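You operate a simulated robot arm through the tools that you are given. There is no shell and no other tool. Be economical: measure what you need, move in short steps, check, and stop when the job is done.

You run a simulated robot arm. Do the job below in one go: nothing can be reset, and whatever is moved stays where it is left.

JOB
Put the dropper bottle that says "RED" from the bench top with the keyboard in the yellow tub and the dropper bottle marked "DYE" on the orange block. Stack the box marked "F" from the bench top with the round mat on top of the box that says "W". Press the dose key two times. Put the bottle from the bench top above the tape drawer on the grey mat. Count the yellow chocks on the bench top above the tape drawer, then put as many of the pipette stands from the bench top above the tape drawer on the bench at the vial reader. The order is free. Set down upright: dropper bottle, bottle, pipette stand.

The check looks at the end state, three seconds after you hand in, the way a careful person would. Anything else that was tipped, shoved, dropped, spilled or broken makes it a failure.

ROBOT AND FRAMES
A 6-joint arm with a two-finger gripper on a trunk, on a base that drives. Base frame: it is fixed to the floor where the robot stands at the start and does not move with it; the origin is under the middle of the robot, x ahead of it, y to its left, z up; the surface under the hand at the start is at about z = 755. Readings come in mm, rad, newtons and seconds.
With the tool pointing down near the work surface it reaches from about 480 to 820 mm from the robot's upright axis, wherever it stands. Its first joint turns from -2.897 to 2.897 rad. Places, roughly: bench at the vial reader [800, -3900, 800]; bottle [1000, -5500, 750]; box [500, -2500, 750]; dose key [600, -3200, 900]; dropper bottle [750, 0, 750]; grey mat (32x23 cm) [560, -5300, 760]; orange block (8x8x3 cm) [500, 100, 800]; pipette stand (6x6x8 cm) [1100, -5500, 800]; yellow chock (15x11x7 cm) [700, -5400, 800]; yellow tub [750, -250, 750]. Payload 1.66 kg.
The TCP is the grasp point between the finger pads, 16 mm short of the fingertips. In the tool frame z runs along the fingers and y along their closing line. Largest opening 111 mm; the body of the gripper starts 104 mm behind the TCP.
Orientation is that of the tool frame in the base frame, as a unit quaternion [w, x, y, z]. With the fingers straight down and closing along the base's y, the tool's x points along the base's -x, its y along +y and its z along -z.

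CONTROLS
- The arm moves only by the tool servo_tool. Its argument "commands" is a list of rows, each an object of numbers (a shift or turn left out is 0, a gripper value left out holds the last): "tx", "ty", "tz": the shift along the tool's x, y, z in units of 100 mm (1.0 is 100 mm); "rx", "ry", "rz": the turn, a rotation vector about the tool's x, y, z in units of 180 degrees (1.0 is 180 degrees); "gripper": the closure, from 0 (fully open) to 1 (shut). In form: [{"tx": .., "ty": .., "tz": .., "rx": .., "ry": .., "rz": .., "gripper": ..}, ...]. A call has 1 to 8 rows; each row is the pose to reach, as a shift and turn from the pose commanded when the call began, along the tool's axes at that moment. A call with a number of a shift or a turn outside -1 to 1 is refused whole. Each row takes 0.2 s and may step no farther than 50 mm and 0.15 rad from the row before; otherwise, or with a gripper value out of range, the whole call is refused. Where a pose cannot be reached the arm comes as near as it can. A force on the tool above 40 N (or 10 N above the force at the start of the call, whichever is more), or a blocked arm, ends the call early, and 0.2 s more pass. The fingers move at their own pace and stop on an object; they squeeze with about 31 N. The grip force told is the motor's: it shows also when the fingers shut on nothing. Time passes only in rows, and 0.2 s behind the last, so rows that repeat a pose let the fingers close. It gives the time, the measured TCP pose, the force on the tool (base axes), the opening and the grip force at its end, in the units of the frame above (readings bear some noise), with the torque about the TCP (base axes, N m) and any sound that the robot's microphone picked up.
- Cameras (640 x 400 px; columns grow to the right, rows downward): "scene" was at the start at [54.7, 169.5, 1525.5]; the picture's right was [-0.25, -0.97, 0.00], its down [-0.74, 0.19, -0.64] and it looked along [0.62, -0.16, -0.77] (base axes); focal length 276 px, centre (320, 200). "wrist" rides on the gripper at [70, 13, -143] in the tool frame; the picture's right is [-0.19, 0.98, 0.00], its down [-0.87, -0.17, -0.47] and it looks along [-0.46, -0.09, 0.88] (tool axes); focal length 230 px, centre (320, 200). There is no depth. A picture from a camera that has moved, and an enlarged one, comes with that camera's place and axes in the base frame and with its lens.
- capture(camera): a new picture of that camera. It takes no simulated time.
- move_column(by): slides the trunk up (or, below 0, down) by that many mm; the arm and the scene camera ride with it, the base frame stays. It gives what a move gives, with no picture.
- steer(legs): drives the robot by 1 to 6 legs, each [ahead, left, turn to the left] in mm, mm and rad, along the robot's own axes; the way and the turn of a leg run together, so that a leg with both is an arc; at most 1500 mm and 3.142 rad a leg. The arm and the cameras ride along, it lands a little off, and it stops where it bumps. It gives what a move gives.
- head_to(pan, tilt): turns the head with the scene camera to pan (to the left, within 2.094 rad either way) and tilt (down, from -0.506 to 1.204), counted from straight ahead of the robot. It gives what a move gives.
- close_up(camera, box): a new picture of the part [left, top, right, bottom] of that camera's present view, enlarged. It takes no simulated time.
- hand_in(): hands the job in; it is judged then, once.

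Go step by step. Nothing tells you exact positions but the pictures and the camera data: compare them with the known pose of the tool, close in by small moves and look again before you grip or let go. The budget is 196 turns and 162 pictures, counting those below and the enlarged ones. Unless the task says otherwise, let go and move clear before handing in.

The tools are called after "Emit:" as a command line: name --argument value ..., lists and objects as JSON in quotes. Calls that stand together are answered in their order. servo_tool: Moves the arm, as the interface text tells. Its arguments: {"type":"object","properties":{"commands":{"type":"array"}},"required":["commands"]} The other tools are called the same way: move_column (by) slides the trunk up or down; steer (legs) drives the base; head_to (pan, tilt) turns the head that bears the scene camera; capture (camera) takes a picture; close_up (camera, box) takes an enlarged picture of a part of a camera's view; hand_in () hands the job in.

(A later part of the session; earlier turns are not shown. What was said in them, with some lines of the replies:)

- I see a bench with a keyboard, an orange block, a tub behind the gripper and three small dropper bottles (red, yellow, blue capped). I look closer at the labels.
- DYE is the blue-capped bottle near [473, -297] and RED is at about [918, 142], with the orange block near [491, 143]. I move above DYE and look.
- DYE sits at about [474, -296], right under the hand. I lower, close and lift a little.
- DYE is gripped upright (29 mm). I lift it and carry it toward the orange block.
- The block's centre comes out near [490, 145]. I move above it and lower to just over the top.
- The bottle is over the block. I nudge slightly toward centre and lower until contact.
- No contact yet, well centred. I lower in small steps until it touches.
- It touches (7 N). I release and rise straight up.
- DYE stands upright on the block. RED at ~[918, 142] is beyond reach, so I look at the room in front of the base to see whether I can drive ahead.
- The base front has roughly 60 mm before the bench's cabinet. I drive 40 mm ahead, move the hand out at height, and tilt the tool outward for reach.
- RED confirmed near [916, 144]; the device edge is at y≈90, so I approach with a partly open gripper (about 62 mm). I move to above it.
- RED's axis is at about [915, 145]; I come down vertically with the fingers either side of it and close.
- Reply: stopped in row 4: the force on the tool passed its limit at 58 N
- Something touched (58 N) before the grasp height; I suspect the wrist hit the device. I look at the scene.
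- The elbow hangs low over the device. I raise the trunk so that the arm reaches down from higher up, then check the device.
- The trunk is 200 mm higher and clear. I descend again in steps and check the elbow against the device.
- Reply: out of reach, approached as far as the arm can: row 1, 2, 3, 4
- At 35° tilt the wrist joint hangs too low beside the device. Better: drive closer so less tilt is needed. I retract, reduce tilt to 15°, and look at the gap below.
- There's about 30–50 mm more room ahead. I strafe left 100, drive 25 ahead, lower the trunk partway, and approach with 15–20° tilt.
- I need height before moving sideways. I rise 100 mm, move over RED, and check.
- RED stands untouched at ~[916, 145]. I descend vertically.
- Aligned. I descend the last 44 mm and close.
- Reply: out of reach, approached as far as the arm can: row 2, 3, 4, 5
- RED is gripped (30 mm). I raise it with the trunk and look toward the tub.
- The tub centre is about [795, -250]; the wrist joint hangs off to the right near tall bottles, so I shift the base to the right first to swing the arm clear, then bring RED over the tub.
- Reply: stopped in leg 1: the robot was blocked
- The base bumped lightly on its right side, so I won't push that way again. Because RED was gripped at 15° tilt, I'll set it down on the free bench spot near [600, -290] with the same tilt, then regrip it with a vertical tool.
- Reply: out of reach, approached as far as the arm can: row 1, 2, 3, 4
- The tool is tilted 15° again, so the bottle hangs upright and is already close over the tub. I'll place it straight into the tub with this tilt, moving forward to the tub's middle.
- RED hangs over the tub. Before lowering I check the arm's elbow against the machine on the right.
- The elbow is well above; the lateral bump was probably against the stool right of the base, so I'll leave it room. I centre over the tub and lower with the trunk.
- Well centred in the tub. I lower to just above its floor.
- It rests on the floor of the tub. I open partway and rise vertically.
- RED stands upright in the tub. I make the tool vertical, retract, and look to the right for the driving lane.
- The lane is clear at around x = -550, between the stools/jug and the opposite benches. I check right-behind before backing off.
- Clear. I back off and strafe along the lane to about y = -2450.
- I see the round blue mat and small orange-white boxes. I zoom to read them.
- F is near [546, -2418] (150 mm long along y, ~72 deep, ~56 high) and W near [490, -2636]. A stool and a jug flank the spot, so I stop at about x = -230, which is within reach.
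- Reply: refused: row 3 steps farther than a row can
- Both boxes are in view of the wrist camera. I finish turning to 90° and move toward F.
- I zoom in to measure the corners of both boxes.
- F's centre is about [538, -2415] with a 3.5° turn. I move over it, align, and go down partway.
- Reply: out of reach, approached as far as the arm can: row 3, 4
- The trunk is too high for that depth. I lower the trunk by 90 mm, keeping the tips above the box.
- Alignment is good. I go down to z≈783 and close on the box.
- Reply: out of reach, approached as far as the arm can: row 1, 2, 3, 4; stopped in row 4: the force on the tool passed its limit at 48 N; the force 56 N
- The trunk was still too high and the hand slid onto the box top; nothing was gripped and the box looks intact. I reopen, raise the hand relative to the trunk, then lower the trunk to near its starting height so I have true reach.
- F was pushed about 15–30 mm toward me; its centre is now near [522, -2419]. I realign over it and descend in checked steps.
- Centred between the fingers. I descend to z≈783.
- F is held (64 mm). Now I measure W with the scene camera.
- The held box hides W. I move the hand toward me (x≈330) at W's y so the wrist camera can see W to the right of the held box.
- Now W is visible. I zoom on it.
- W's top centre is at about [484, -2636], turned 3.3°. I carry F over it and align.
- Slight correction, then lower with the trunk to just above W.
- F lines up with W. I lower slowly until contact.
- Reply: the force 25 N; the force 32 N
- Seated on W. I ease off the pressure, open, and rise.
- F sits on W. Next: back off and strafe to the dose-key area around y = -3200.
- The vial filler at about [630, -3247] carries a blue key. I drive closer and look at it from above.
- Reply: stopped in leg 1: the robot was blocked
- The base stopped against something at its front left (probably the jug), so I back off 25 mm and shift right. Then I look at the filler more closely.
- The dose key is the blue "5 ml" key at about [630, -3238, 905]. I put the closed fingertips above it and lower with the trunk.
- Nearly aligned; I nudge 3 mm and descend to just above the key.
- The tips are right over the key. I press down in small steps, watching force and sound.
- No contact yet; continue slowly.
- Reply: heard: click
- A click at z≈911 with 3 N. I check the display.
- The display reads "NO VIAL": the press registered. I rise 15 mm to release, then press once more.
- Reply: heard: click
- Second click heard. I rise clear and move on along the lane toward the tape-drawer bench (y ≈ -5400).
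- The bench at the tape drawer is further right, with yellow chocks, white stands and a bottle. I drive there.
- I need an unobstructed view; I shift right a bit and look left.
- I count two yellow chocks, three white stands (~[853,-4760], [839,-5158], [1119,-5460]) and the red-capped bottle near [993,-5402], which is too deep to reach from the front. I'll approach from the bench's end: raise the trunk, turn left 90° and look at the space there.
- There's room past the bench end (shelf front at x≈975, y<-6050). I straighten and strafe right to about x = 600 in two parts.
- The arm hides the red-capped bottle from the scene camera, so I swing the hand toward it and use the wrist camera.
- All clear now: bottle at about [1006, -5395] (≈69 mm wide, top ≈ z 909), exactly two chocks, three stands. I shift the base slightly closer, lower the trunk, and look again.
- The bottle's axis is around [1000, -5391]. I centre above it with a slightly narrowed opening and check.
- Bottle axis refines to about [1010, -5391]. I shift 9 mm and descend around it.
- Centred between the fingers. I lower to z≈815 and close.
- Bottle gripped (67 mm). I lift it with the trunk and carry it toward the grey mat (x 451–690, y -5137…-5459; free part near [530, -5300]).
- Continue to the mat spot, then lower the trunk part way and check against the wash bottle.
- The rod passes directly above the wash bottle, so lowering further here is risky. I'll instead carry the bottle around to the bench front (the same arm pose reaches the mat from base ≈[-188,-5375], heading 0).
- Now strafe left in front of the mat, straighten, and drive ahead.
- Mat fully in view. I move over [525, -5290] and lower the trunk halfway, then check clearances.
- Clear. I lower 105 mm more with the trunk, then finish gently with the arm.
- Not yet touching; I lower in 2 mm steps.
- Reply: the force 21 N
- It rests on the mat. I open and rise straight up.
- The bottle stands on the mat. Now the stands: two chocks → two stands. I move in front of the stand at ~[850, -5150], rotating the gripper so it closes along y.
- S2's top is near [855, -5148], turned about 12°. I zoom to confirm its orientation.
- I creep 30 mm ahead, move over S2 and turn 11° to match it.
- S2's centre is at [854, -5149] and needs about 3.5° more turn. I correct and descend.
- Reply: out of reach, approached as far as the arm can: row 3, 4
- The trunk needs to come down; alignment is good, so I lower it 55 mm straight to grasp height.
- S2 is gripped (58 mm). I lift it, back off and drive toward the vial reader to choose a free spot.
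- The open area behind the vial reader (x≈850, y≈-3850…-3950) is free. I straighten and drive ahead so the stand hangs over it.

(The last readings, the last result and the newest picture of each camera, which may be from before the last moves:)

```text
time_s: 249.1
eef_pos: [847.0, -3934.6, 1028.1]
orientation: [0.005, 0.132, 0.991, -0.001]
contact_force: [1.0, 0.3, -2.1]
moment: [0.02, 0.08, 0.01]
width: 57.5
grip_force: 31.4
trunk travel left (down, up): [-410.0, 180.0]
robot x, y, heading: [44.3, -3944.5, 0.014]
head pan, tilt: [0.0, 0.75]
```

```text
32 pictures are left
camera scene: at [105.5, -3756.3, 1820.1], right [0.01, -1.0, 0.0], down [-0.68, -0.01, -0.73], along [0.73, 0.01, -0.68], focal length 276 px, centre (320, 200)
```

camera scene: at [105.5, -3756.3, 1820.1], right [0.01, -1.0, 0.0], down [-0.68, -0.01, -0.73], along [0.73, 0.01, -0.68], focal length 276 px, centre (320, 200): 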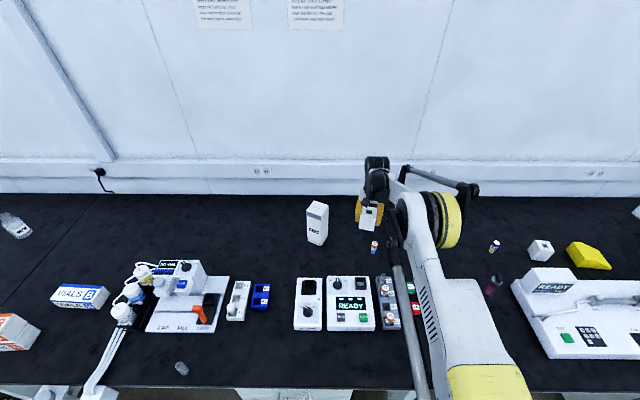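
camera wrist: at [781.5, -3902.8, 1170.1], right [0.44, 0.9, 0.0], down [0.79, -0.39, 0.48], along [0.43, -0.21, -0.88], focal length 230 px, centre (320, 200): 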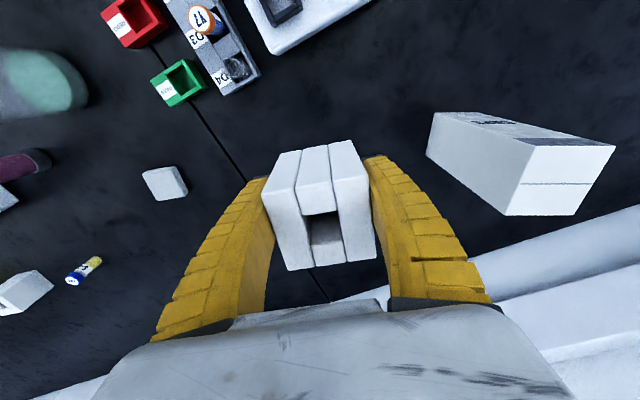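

The spot below is free. I lower with the trunk to a few mm above the bench.

Emit:
move_column --by -130

Emit:
capture --camera "scene"

```text
time_s: 250.7
eef_pos: [845.0, -3934.7, 899.4]
orientation: [0.004, 0.131, 0.991, -0.001]
contact_force: [-0.7, 0.7, -2.4]
moment: [-0.04, 0.03, -0.01]
width: 57.5
grip_force: 31.5
trunk travel left (down, up): [-280.0, 310.0]
robot x, y, heading: [45.9, -3942.3, 0.008]
head pan, tilt: [0.0, 0.75]
```

```text
31 pictures are left
camera scene: at [104.3, -3756.3, 1690.3], right [0.01, -1.0, 0.0], down [-0.68, -0.01, -0.73], along [0.73, 0.01, -0.68], focal length 276 px, centre (320, 200)
```

scene: 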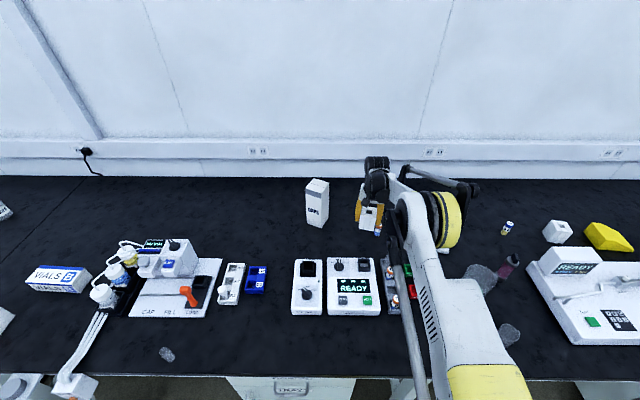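

Still clear. I lower the rest of the way.

Emit:
move_column --by -88

Emit:
servo_tool --commands '[{"tz": 0.04}, {"tz": 0.07}, {"tz": 0.09}, {"tz": 0.1}, {"tz": 0.1}]'

```text
time_s: 251.9
eef_pos: [845.7, -3934.7, 811.4]
orientation: [0.005, 0.132, 0.991, -0.001]
contact_force: [-0.7, 0.8, -3.8]
moment: [0.04, 0.01, 0.03]
width: 57.8
grip_force: 30.6
trunk travel left (down, up): [-192.0, 398.0]
robot x, y, heading: [42.5, -3946.0, 0.012]
head pan, tilt: [0.0, 0.75]
```

```text
time_s: 253.1
eef_pos: [842.2, -3934.9, 804.8]
orientation: [0.006, 0.131, 0.991, -0.001]
contact_force: [0.2, 0.9, -3.3]
moment: [0.01, 0.03, -0.02]
width: 57.5
grip_force: 30.7
out of reach, approached as far as the arm can: row 2, 3, 4, 5
trunk travel left (down, up): [-192.0, 398.0]
robot x, y, heading: [43.0, -3945.5, 0.009]
head pan, tilt: [0.0, 0.75]
```

At the arm's limit; I finish with small trunk steps.

Emit:
move_column --by -5

Emit:
move_column --by -2

```text
time_s: 253.7
eef_pos: [843.0, -3935.4, 799.6]
orientation: [0.006, 0.131, 0.991, -0.002]
contact_force: [1.0, -0.3, 4.4]
moment: [0.03, 0.14, 0.0]
width: 57.7
grip_force: 31.4
trunk travel left (down, up): [-187.0, 403.0]
robot x, y, heading: [44.5, -3950.4, 0.011]
head pan, tilt: [0.0, 0.75]
```

```text
time_s: 254.2
eef_pos: [842.3, -3934.7, 798.3]
orientation: [0.008, 0.131, 0.991, 0.0]
contact_force: [7.6, 0.2, 20.4]
moment: [0.1, 0.15, 0.0]
width: 59.5
grip_force: 30.9
trunk travel left (down, up): [-185.0, 405.0]
robot x, y, heading: [39.7, -3948.8, 0.008]
head pan, tilt: [0.0, 0.75]
```

It stands on the bench. I open and lift off with the trunk.

Emit:
servo_tool --commands '[{"gripper": 0.35}, {"gripper": 0.2}, {"gripper": 0.2}]'

Emit:
move_column --by 230

Emit:
capture --camera "wrist"

Emit:
capture --camera "scene"

```text
time_s: 255.0
eef_pos: [842.0, -3936.3, 797.3]
orientation: [0.007, 0.131, 0.991, -0.002]
contact_force: [-0.2, 0.1, 0.5]
moment: [0.0, -0.01, -0.03]
width: 89.8
grip_force: 1.3
trunk travel left (down, up): [-185.0, 405.0]
robot x, y, heading: [43.7, -3946.7, 0.01]
head pan, tilt: [0.0, 0.75]
```

```text
time_s: 257.4
eef_pos: [842.4, -3935.3, 1026.3]
orientation: [0.007, 0.131, 0.991, -0.001]
contact_force: [0.7, 0.1, -0.3]
moment: [-0.03, -0.03, -0.03]
width: 89.8
grip_force: 0.5
trunk travel left (down, up): [-415.0, 175.0]
robot x, y, heading: [43.8, -3944.9, 0.01]
head pan, tilt: [0.0, 0.75]
```

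```text
30 pictures are left
camera wrist: at [776.9, -3903.4, 1168.3], right [0.44, 0.9, 0.0], down [0.79, -0.39, 0.48], along [0.43, -0.21, -0.88], focal length 230 px, centre (320, 200)
```

wrist: 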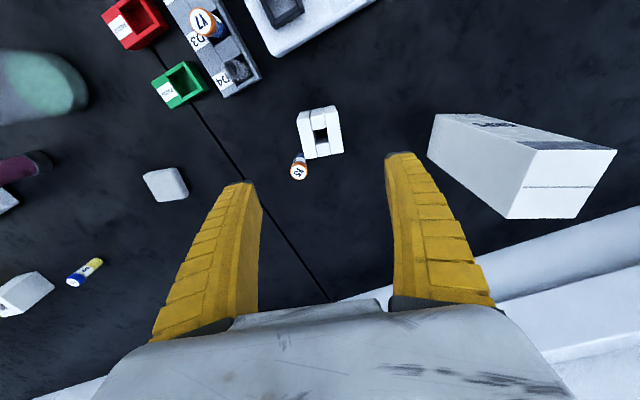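

```text
29 pictures are left
camera scene: at [104.3, -3756.3, 1825.1], right [0.01, -1.0, 0.0], down [-0.68, -0.01, -0.73], along [0.73, 0.01, -0.68], focal length 276 px, centre (320, 200)
```

scene: 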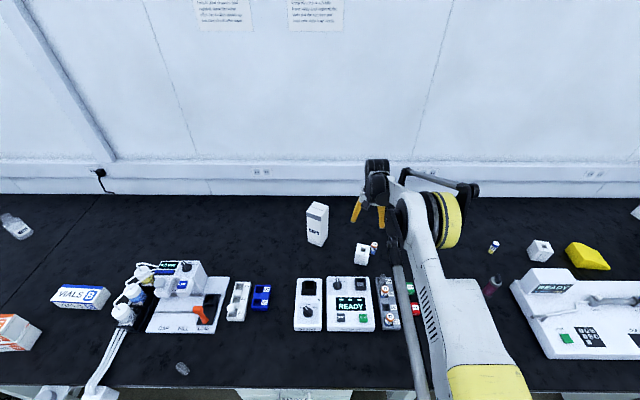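

First stand placed; nothing disturbed. Now the second stand at about [862, -4748].

Emit:
steer --legs '[[-200, 0, 0], [0, 0, -0.01], [0, -790, 0]]'

Emit:
capture --camera "wrist"

Emit:
capture --camera "scene"

```text
time_s: 263.2
eef_pos: [652.0, -4731.2, 1026.8]
orientation: [0.006, 0.128, 0.992, -0.002]
contact_force: [0.1, -0.4, 0.5]
moment: [0.02, -0.01, 0.0]
width: 89.9
grip_force: 0.6
trunk travel left (down, up): [-415.0, 175.0]
robot x, y, heading: [-148.6, -4747.0, 0.022]
head pan, tilt: [0.0, 0.75]
```

```text
28 pictures are left
camera wrist: at [585.9, -4700.2, 1168.5], right [0.43, 0.9, 0.0], down [0.79, -0.38, 0.48], along [0.44, -0.21, -0.88], focal length 230 px, centre (320, 200)
```

wrist: 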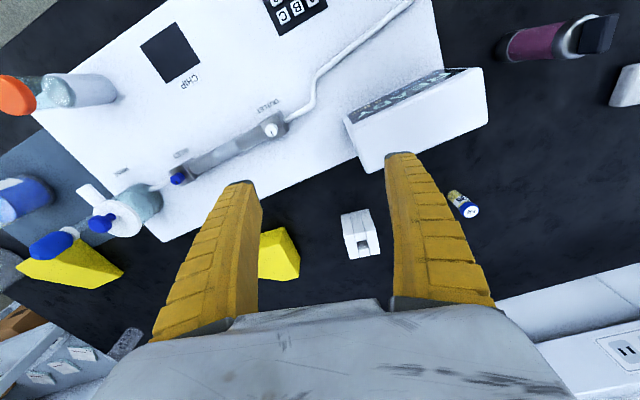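

```text
27 pictures are left
camera scene: at [-87.6, -4557.4, 1825.3], right [0.02, -1.0, 0.0], down [-0.68, -0.01, -0.73], along [0.73, 0.01, -0.68], focal length 276 px, centre (320, 200)
```

scene: 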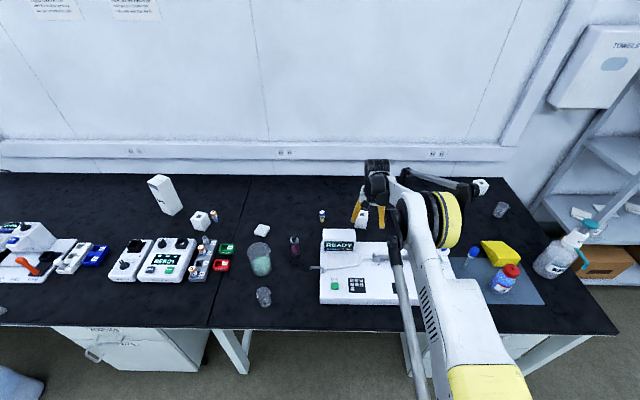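

I straighten, drive ahead over S1, and lower the trunk part way.

Emit:
steer --legs '[[0, 0, -0.021], [205, 0, 0]]'

Emit:
move_column --by -120

Emit:
capture --camera "wrist"

Emit:
capture --camera "scene"

```text
time_s: 265.1
eef_pos: [852.0, -4746.2, 1026.7]
orientation: [0.007, 0.137, 0.991, -0.001]
contact_force: [-0.4, -0.6, -1.1]
moment: [-0.02, 0.02, 0.0]
width: 89.9
grip_force: 0.8
trunk travel left (down, up): [-415.0, 175.0]
robot x, y, heading: [53.8, -4743.2, -0.0]
head pan, tilt: [0.0, 0.75]
```

```text
time_s: 266.6
eef_pos: [850.7, -4747.5, 907.1]
orientation: [0.006, 0.138, 0.99, -0.001]
contact_force: [0.1, 0.6, -1.2]
moment: [0.03, 0.02, -0.04]
width: 89.7
grip_force: 0.2
trunk travel left (down, up): [-295.0, 295.0]
robot x, y, heading: [51.5, -4747.1, -0.003]
head pan, tilt: [0.0, 0.75]
```

```text
26 pictures are left
camera wrist: at [786.0, -4713.8, 1048.8], right [0.45, 0.89, 0.0], down [0.78, -0.39, 0.48], along [0.43, -0.21, -0.88], focal length 230 px, centre (320, 200)
```

wrist: 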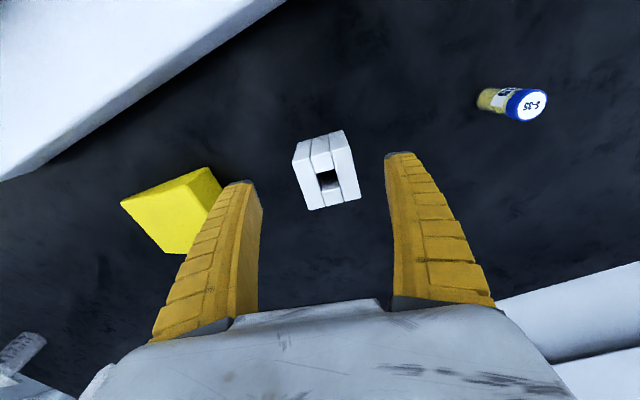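

```text
25 pictures are left
camera scene: at [115.1, -4558.6, 1705.3], right [0.0, -1.0, 0.0], down [-0.68, 0.0, -0.73], along [0.73, 0.0, -0.68], focal length 276 px, centre (320, 200)
```

scene: 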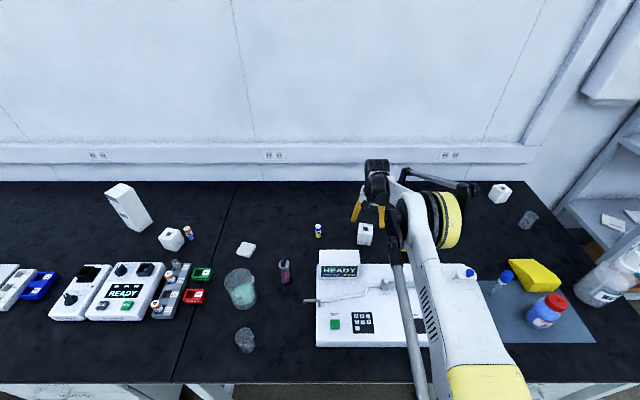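

S1's centre is near [872, -4746], turned ~12°. I creep 15 mm ahead, correct, and check.

Emit:
steer --legs '[[15, 0, 0]]'

Emit:
servo_tool --commands '[{"tx": -0.06, "ty": 0.034, "rz": -0.022}, {"tx": -0.06, "ty": 0.034, "rz": -0.022}]'

Emit:
move_column --by -50

Emit:
capture --camera "wrist"

```text
time_s: 267.4
eef_pos: [867.5, -4748.0, 906.6]
orientation: [0.006, 0.137, 0.991, -0.001]
contact_force: [0.6, 0.7, -0.3]
moment: [0.04, 0.03, 0.01]
width: 90.0
grip_force: 1.0
trunk travel left (down, up): [-295.0, 295.0]
robot x, y, heading: [66.6, -4746.8, -0.004]
head pan, tilt: [0.0, 0.75]
```

```text
time_s: 268.0
eef_pos: [867.5, -4743.6, 910.8]
orientation: [0.007, 0.103, 0.995, -0.002]
contact_force: [0.5, -0.2, -0.1]
moment: [0.02, 0.02, 0.03]
width: 89.7
grip_force: 0.0
out of reach, approached as far as the arm can: row 1, 2
trunk travel left (down, up): [-295.0, 295.0]
robot x, y, heading: [66.1, -4748.1, -0.005]
head pan, tilt: [0.0, 0.75]
```

```text
time_s: 268.9
eef_pos: [868.3, -4744.7, 860.7]
orientation: [0.008, 0.103, 0.995, -0.001]
contact_force: [-0.2, 0.1, 0.6]
moment: [0.0, -0.01, 0.02]
width: 90.0
grip_force: 0.7
trunk travel left (down, up): [-245.0, 345.0]
robot x, y, heading: [68.8, -4747.5, -0.002]
head pan, tilt: [0.0, 0.75]
```

```text
24 pictures are left
camera wrist: at [800.8, -4716.1, 1001.8], right [0.39, 0.92, 0.0], down [0.81, -0.34, 0.48], along [0.45, -0.19, -0.87], focal length 230 px, centre (320, 200)
```

wrist: 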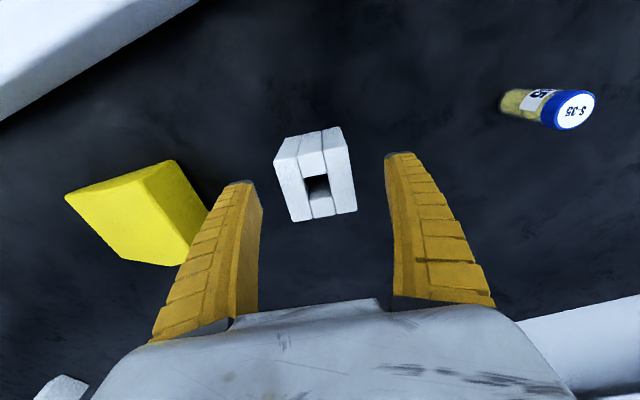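

Close enough: 4 mm lateral. I make the small lateral correction and lower with the trunk to grasp height.

Emit:
servo_tool --commands '[{"ty": -0.035}, {"ty": -0.035}]'

Emit:
capture --camera "wrist"

```text
time_s: 269.5
eef_pos: [867.1, -4748.4, 859.5]
orientation: [0.007, 0.103, 0.995, -0.001]
contact_force: [-0.7, 0.0, -0.1]
moment: [0.0, 0.01, -0.03]
width: 89.7
grip_force: 0.8
trunk travel left (down, up): [-245.0, 345.0]
robot x, y, heading: [67.7, -4751.7, -0.002]
head pan, tilt: [0.0, 0.75]
```

```text
23 pictures are left
camera wrist: at [799.7, -4719.5, 1001.3], right [0.39, 0.92, 0.0], down [0.81, -0.34, 0.48], along [0.45, -0.19, -0.87], focal length 230 px, centre (320, 200)
```

wrist: 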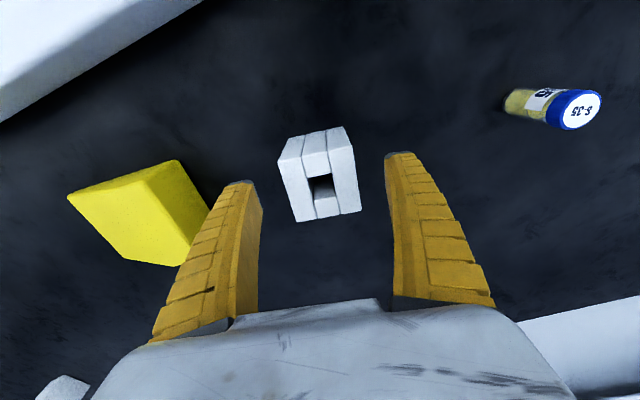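

Emit:
move_column --by -60

Emit:
servo_tool --commands '[{"gripper": 1}, {"gripper": 1}, {"gripper": 1}, {"gripper": 1}]'

Emit:
capture --camera "wrist"

```text
time_s: 270.5
eef_pos: [866.1, -4747.1, 799.0]
orientation: [0.008, 0.103, 0.995, -0.001]
contact_force: [0.5, -0.1, 0.0]
moment: [0.0, 0.0, 0.03]
width: 89.9
grip_force: 1.1
trunk travel left (down, up): [-185.0, 405.0]
robot x, y, heading: [65.4, -4748.8, -0.001]
head pan, tilt: [0.0, 0.75]
```

```text
time_s: 271.5
eef_pos: [868.1, -4746.7, 800.6]
orientation: [0.008, 0.102, 0.995, -0.001]
contact_force: [2.8, 1.1, 4.9]
moment: [0.07, 0.05, 0.03]
width: 57.5
grip_force: 31.8
trunk travel left (down, up): [-185.0, 405.0]
robot x, y, heading: [66.8, -4744.9, -0.003]
head pan, tilt: [0.0, 0.75]
```

```text
22 pictures are left
camera wrist: at [799.6, -4719.4, 941.6], right [0.39, 0.92, 0.0], down [0.81, -0.34, 0.49], along [0.45, -0.19, -0.87], focal length 230 px, centre (320, 200)
```

wrist: 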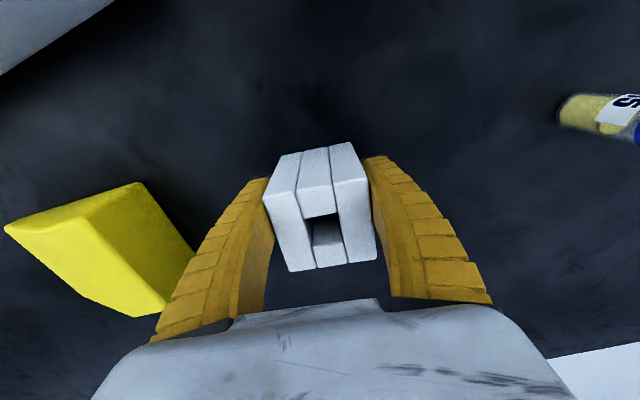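

Second stand gripped. I lift, back off, and drive to a spot beside the first stand (target [835, -3828]).

Emit:
move_column --by 230

Emit:
steer --legs '[[-230, 0, 0], [0, 900, 0]]'

```text
time_s: 274.0
eef_pos: [867.6, -4747.7, 1029.9]
orientation: [0.006, 0.103, 0.995, -0.001]
contact_force: [0.2, 0.1, -3.1]
moment: [0.02, 0.04, -0.02]
width: 57.6
grip_force: 31.3
trunk travel left (down, up): [-415.0, 175.0]
robot x, y, heading: [67.6, -4746.8, -0.005]
head pan, tilt: [0.0, 0.75]
```

```text
time_s: 279.9
eef_pos: [658.3, -3886.5, 1030.3]
orientation: [0.007, 0.12, 0.993, -0.002]
contact_force: [-0.3, 0.6, -3.0]
moment: [0.0, 0.06, 0.02]
width: 57.8
grip_force: 31.2
trunk travel left (down, up): [-415.0, 175.0]
robot x, y, heading: [-144.5, -3861.3, -0.038]
head pan, tilt: [0.0, 0.75]
```

Emit:
steer --legs '[[0, 0, 0.038], [0, 28, 0], [177, 0, 0]]'

Emit:
capture --camera "wrist"

Emit:
capture --camera "scene"

```text
time_s: 282.2
eef_pos: [831.8, -3828.6, 1028.6]
orientation: [0.007, 0.101, 0.995, -0.001]
contact_force: [0.1, 0.1, -2.5]
moment: [0.01, 0.06, 0.03]
width: 57.5
grip_force: 31.1
trunk travel left (down, up): [-415.0, 175.0]
robot x, y, heading: [32.9, -3829.5, -0.001]
head pan, tilt: [0.0, 0.75]
```

```text
21 pictures are left
camera wrist: at [764.7, -3801.0, 1170.5], right [0.38, 0.92, 0.0], down [0.81, -0.34, 0.48], along [0.45, -0.18, -0.88], focal length 230 px, centre (320, 200)
```

wrist: 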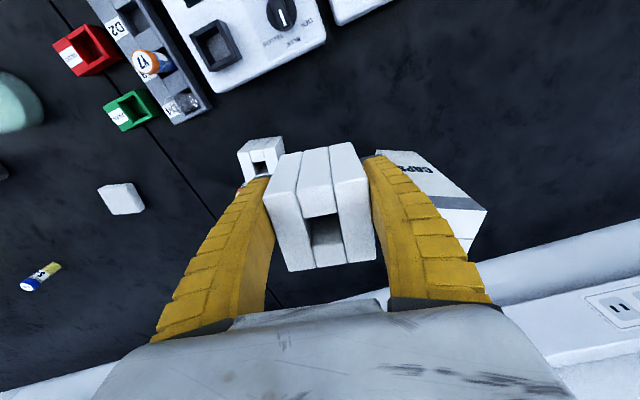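

```text
20 pictures are left
camera scene: at [95.2, -3642.7, 1825.1], right [0.0, -1.0, 0.0], down [-0.68, 0.0, -0.73], along [0.73, 0.0, -0.68], focal length 276 px, centre (320, 200)
```

scene: 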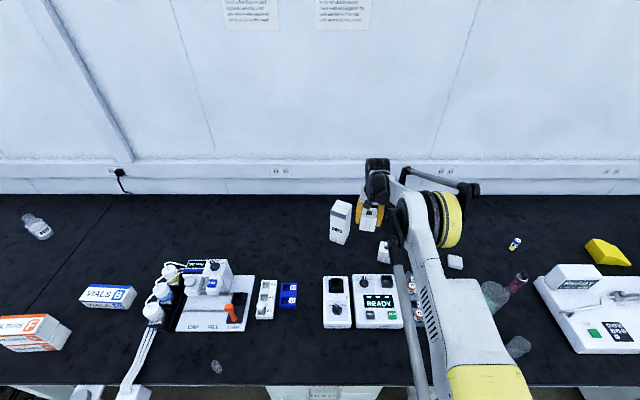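

To keep more clearance from the CAPS box I shift 16 mm toward me, then lower with the trunk.

Emit:
servo_tool --commands '[{"tx": 0.15, "ty": -0.06}, {"tx": 0.15, "ty": -0.06}]'

Emit:
move_column --by -140

Emit:
capture --camera "scene"

Emit:
capture --camera "wrist"

```text
time_s: 282.9
eef_pos: [816.3, -3832.5, 1028.9]
orientation: [0.007, 0.102, 0.995, -0.001]
contact_force: [-0.1, 0.3, -3.0]
moment: [-0.01, 0.01, 0.02]
width: 58.0
grip_force: 31.0
trunk travel left (down, up): [-415.0, 175.0]
robot x, y, heading: [27.7, -3830.8, 0.004]
head pan, tilt: [0.0, 0.75]
```

```text
time_s: 284.5
eef_pos: [816.4, -3831.3, 890.7]
orientation: [0.007, 0.101, 0.995, -0.001]
contact_force: [0.0, -0.5, -2.5]
moment: [0.01, 0.02, -0.01]
width: 57.5
grip_force: 30.8
trunk travel left (down, up): [-275.0, 315.0]
robot x, y, heading: [32.2, -3830.3, 0.0]
head pan, tilt: [0.0, 0.75]
```

```text
19 pictures are left
camera scene: at [93.5, -3642.6, 1685.3], right [0.0, -1.0, 0.0], down [-0.68, 0.0, -0.73], along [0.73, 0.0, -0.68], focal length 276 px, centre (320, 200)
```

scene: 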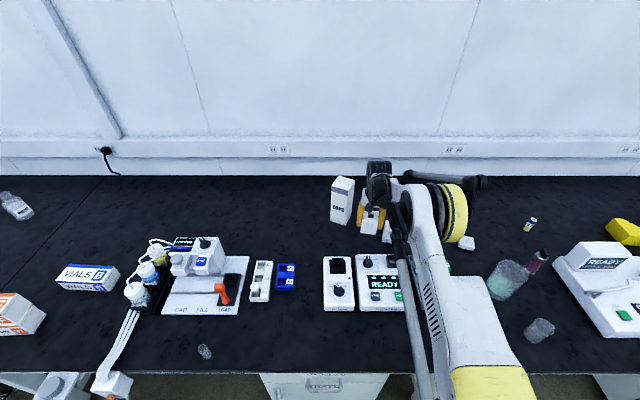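

```text
18 pictures are left
camera wrist: at [748.1, -3803.9, 1031.3], right [0.38, 0.92, 0.0], down [0.81, -0.34, 0.48], along [0.45, -0.18, -0.87], focal length 230 px, centre (320, 200)
```

wrist: 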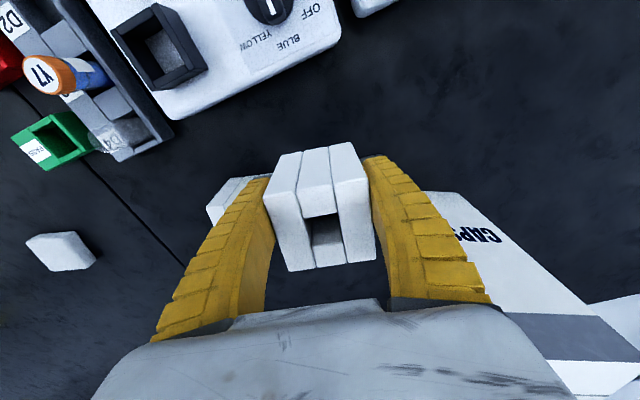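

Clear of CAPS and the first stand. I lower further.

Emit:
move_column --by -82

Emit:
move_column --by -7

Emit:
move_column --by -3

```text
time_s: 285.7
eef_pos: [815.4, -3832.4, 808.3]
orientation: [0.007, 0.102, 0.995, -0.001]
contact_force: [-0.3, -0.9, -3.1]
moment: [0.01, 0.0, -0.01]
width: 57.5
grip_force: 31.3
trunk travel left (down, up): [-193.0, 397.0]
robot x, y, heading: [33.0, -3835.2, 0.002]
head pan, tilt: [0.0, 0.75]
```

```text
time_s: 286.3
eef_pos: [815.4, -3831.8, 800.7]
orientation: [0.007, 0.1, 0.995, 0.0]
contact_force: [-0.3, -0.3, -2.6]
moment: [0.03, 0.0, 0.03]
width: 57.8
grip_force: 31.0
trunk travel left (down, up): [-186.0, 404.0]
robot x, y, heading: [34.3, -3828.8, 0.001]
head pan, tilt: [0.0, 0.75]
```

```text
time_s: 286.8
eef_pos: [816.1, -3830.9, 799.8]
orientation: [0.009, 0.101, 0.995, -0.001]
contact_force: [8.2, -0.7, 22.0]
moment: [-0.02, 0.09, 0.03]
width: 59.3
grip_force: 30.8
trunk travel left (down, up): [-183.0, 407.0]
robot x, y, heading: [33.6, -3832.3, 0.008]
head pan, tilt: [0.0, 0.75]
```

It rests on the bench. I open modestly and lift off.

Emit:
servo_tool --commands '[{"gripper": 0.4}, {"gripper": 0.33}, {"gripper": 0.33}]'

Emit:
move_column --by 230

Emit:
capture --camera "wrist"

Emit:
capture --camera "scene"

```text
time_s: 287.6
eef_pos: [815.7, -3831.1, 798.3]
orientation: [0.007, 0.102, 0.995, 0.0]
contact_force: [0.5, 0.1, -0.3]
moment: [0.0, 0.01, 0.03]
width: 75.8
grip_force: 1.4
trunk travel left (down, up): [-183.0, 407.0]
robot x, y, heading: [31.1, -3832.6, 0.003]
head pan, tilt: [0.0, 0.75]
```

```text
time_s: 290.0
eef_pos: [815.4, -3832.4, 1028.3]
orientation: [0.007, 0.101, 0.995, -0.001]
contact_force: [-0.6, -0.2, -0.3]
moment: [-0.01, 0.02, 0.01]
width: 75.7
grip_force: 0.1
trunk travel left (down, up): [-413.0, 177.0]
robot x, y, heading: [30.6, -3828.4, 0.005]
head pan, tilt: [0.0, 0.75]
```

```text
17 pictures are left
camera wrist: at [748.1, -3803.9, 1169.0], right [0.38, 0.92, 0.0], down [0.81, -0.34, 0.48], along [0.45, -0.18, -0.87], focal length 230 px, centre (320, 200)
```

wrist: 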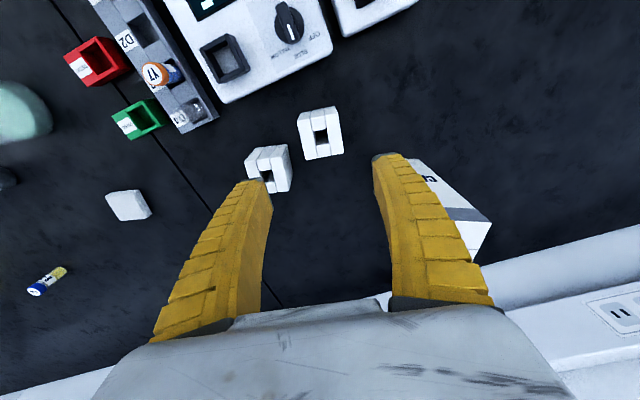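

```text
16 pictures are left
camera scene: at [93.5, -3642.6, 1823.1], right [0.0, -1.0, 0.0], down [-0.68, 0.0, -0.73], along [0.73, 0.0, -0.68], focal length 276 px, centre (320, 200)
```

scene: 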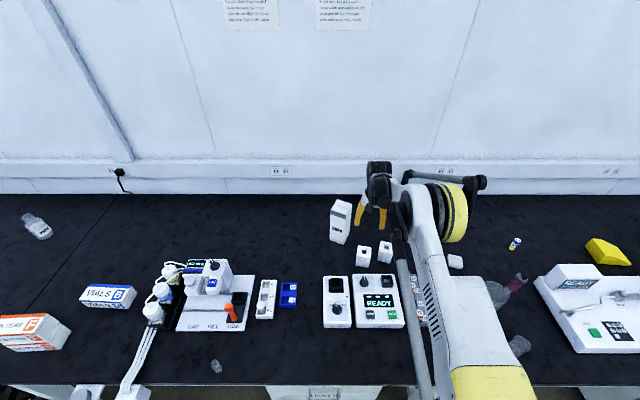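

Both stands are upright. I back away from the bench and take a final check.

Emit:
steer --legs '[[-400, 0, 0]]'

Emit:
capture --camera "scene"

```text
time_s: 292.5
eef_pos: [412.4, -3832.2, 1028.0]
orientation: [0.008, 0.101, 0.995, -0.001]
contact_force: [-1.2, 0.5, -0.3]
moment: [-0.02, -0.03, 0.01]
width: 76.0
grip_force: 1.2
trunk travel left (down, up): [-413.0, 177.0]
robot x, y, heading: [-374.5, -3830.2, 0.006]
head pan, tilt: [0.0, 0.75]
```

```text
15 pictures are left
camera scene: at [-310.7, -3643.2, 1823.2], right [0.0, -1.0, 0.0], down [-0.68, 0.0, -0.73], along [0.73, 0.0, -0.68], focal length 276 px, centre (320, 200)
```

scene: 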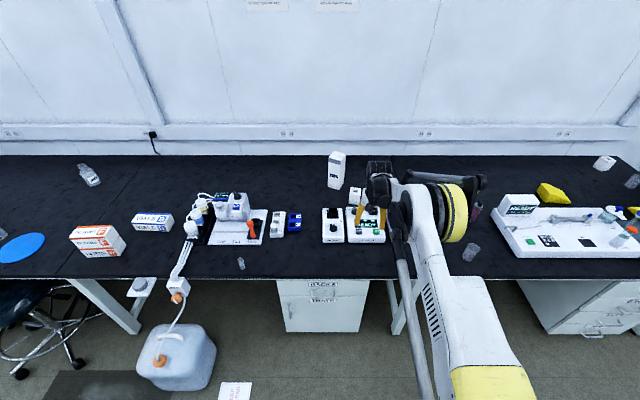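

Everything is placed: RED in the tub, DYE on the orange block, F on W, the dose key pressed twice, the bottle on the mat and two stands at the vial reader. I hand in.

Emit:
hand_in

```text
The job is handed in.
```

I finished every part of the job and handed it in, but I bumped a few things along the way that could count against it.

- **RED:** it stands upright in the yellow tub.
- **DYE:** it stands upright on the orange block.
- **Boxes:** F is stacked on W.
- **Dose key:** I pressed the blue "5 ml" key twice and heard a click each time. The display went from "READY" to "NO VIAL" after the first press.
- **Bottle:** the red-capped bottle stands upright on the grey mat.
- **Pipette stands:** I counted two yellow chocks, so I moved two stands to the open bench area behind the vial reader. Both are upright.

**Bumps on the way:**
- The arm hit something beside the knob box near RED with a force of 58 N. I think it was the box itself. It looked in place afterwards, but I did not measure whether it had moved.
- The base was stopped twice, probably by the stool at the first bench and the jug near the vial filler. The jug was still upright afterwards. I did not check the stool.
- My first try at F pressed on its top and pushed it a few centimetres before I gripped it properly.
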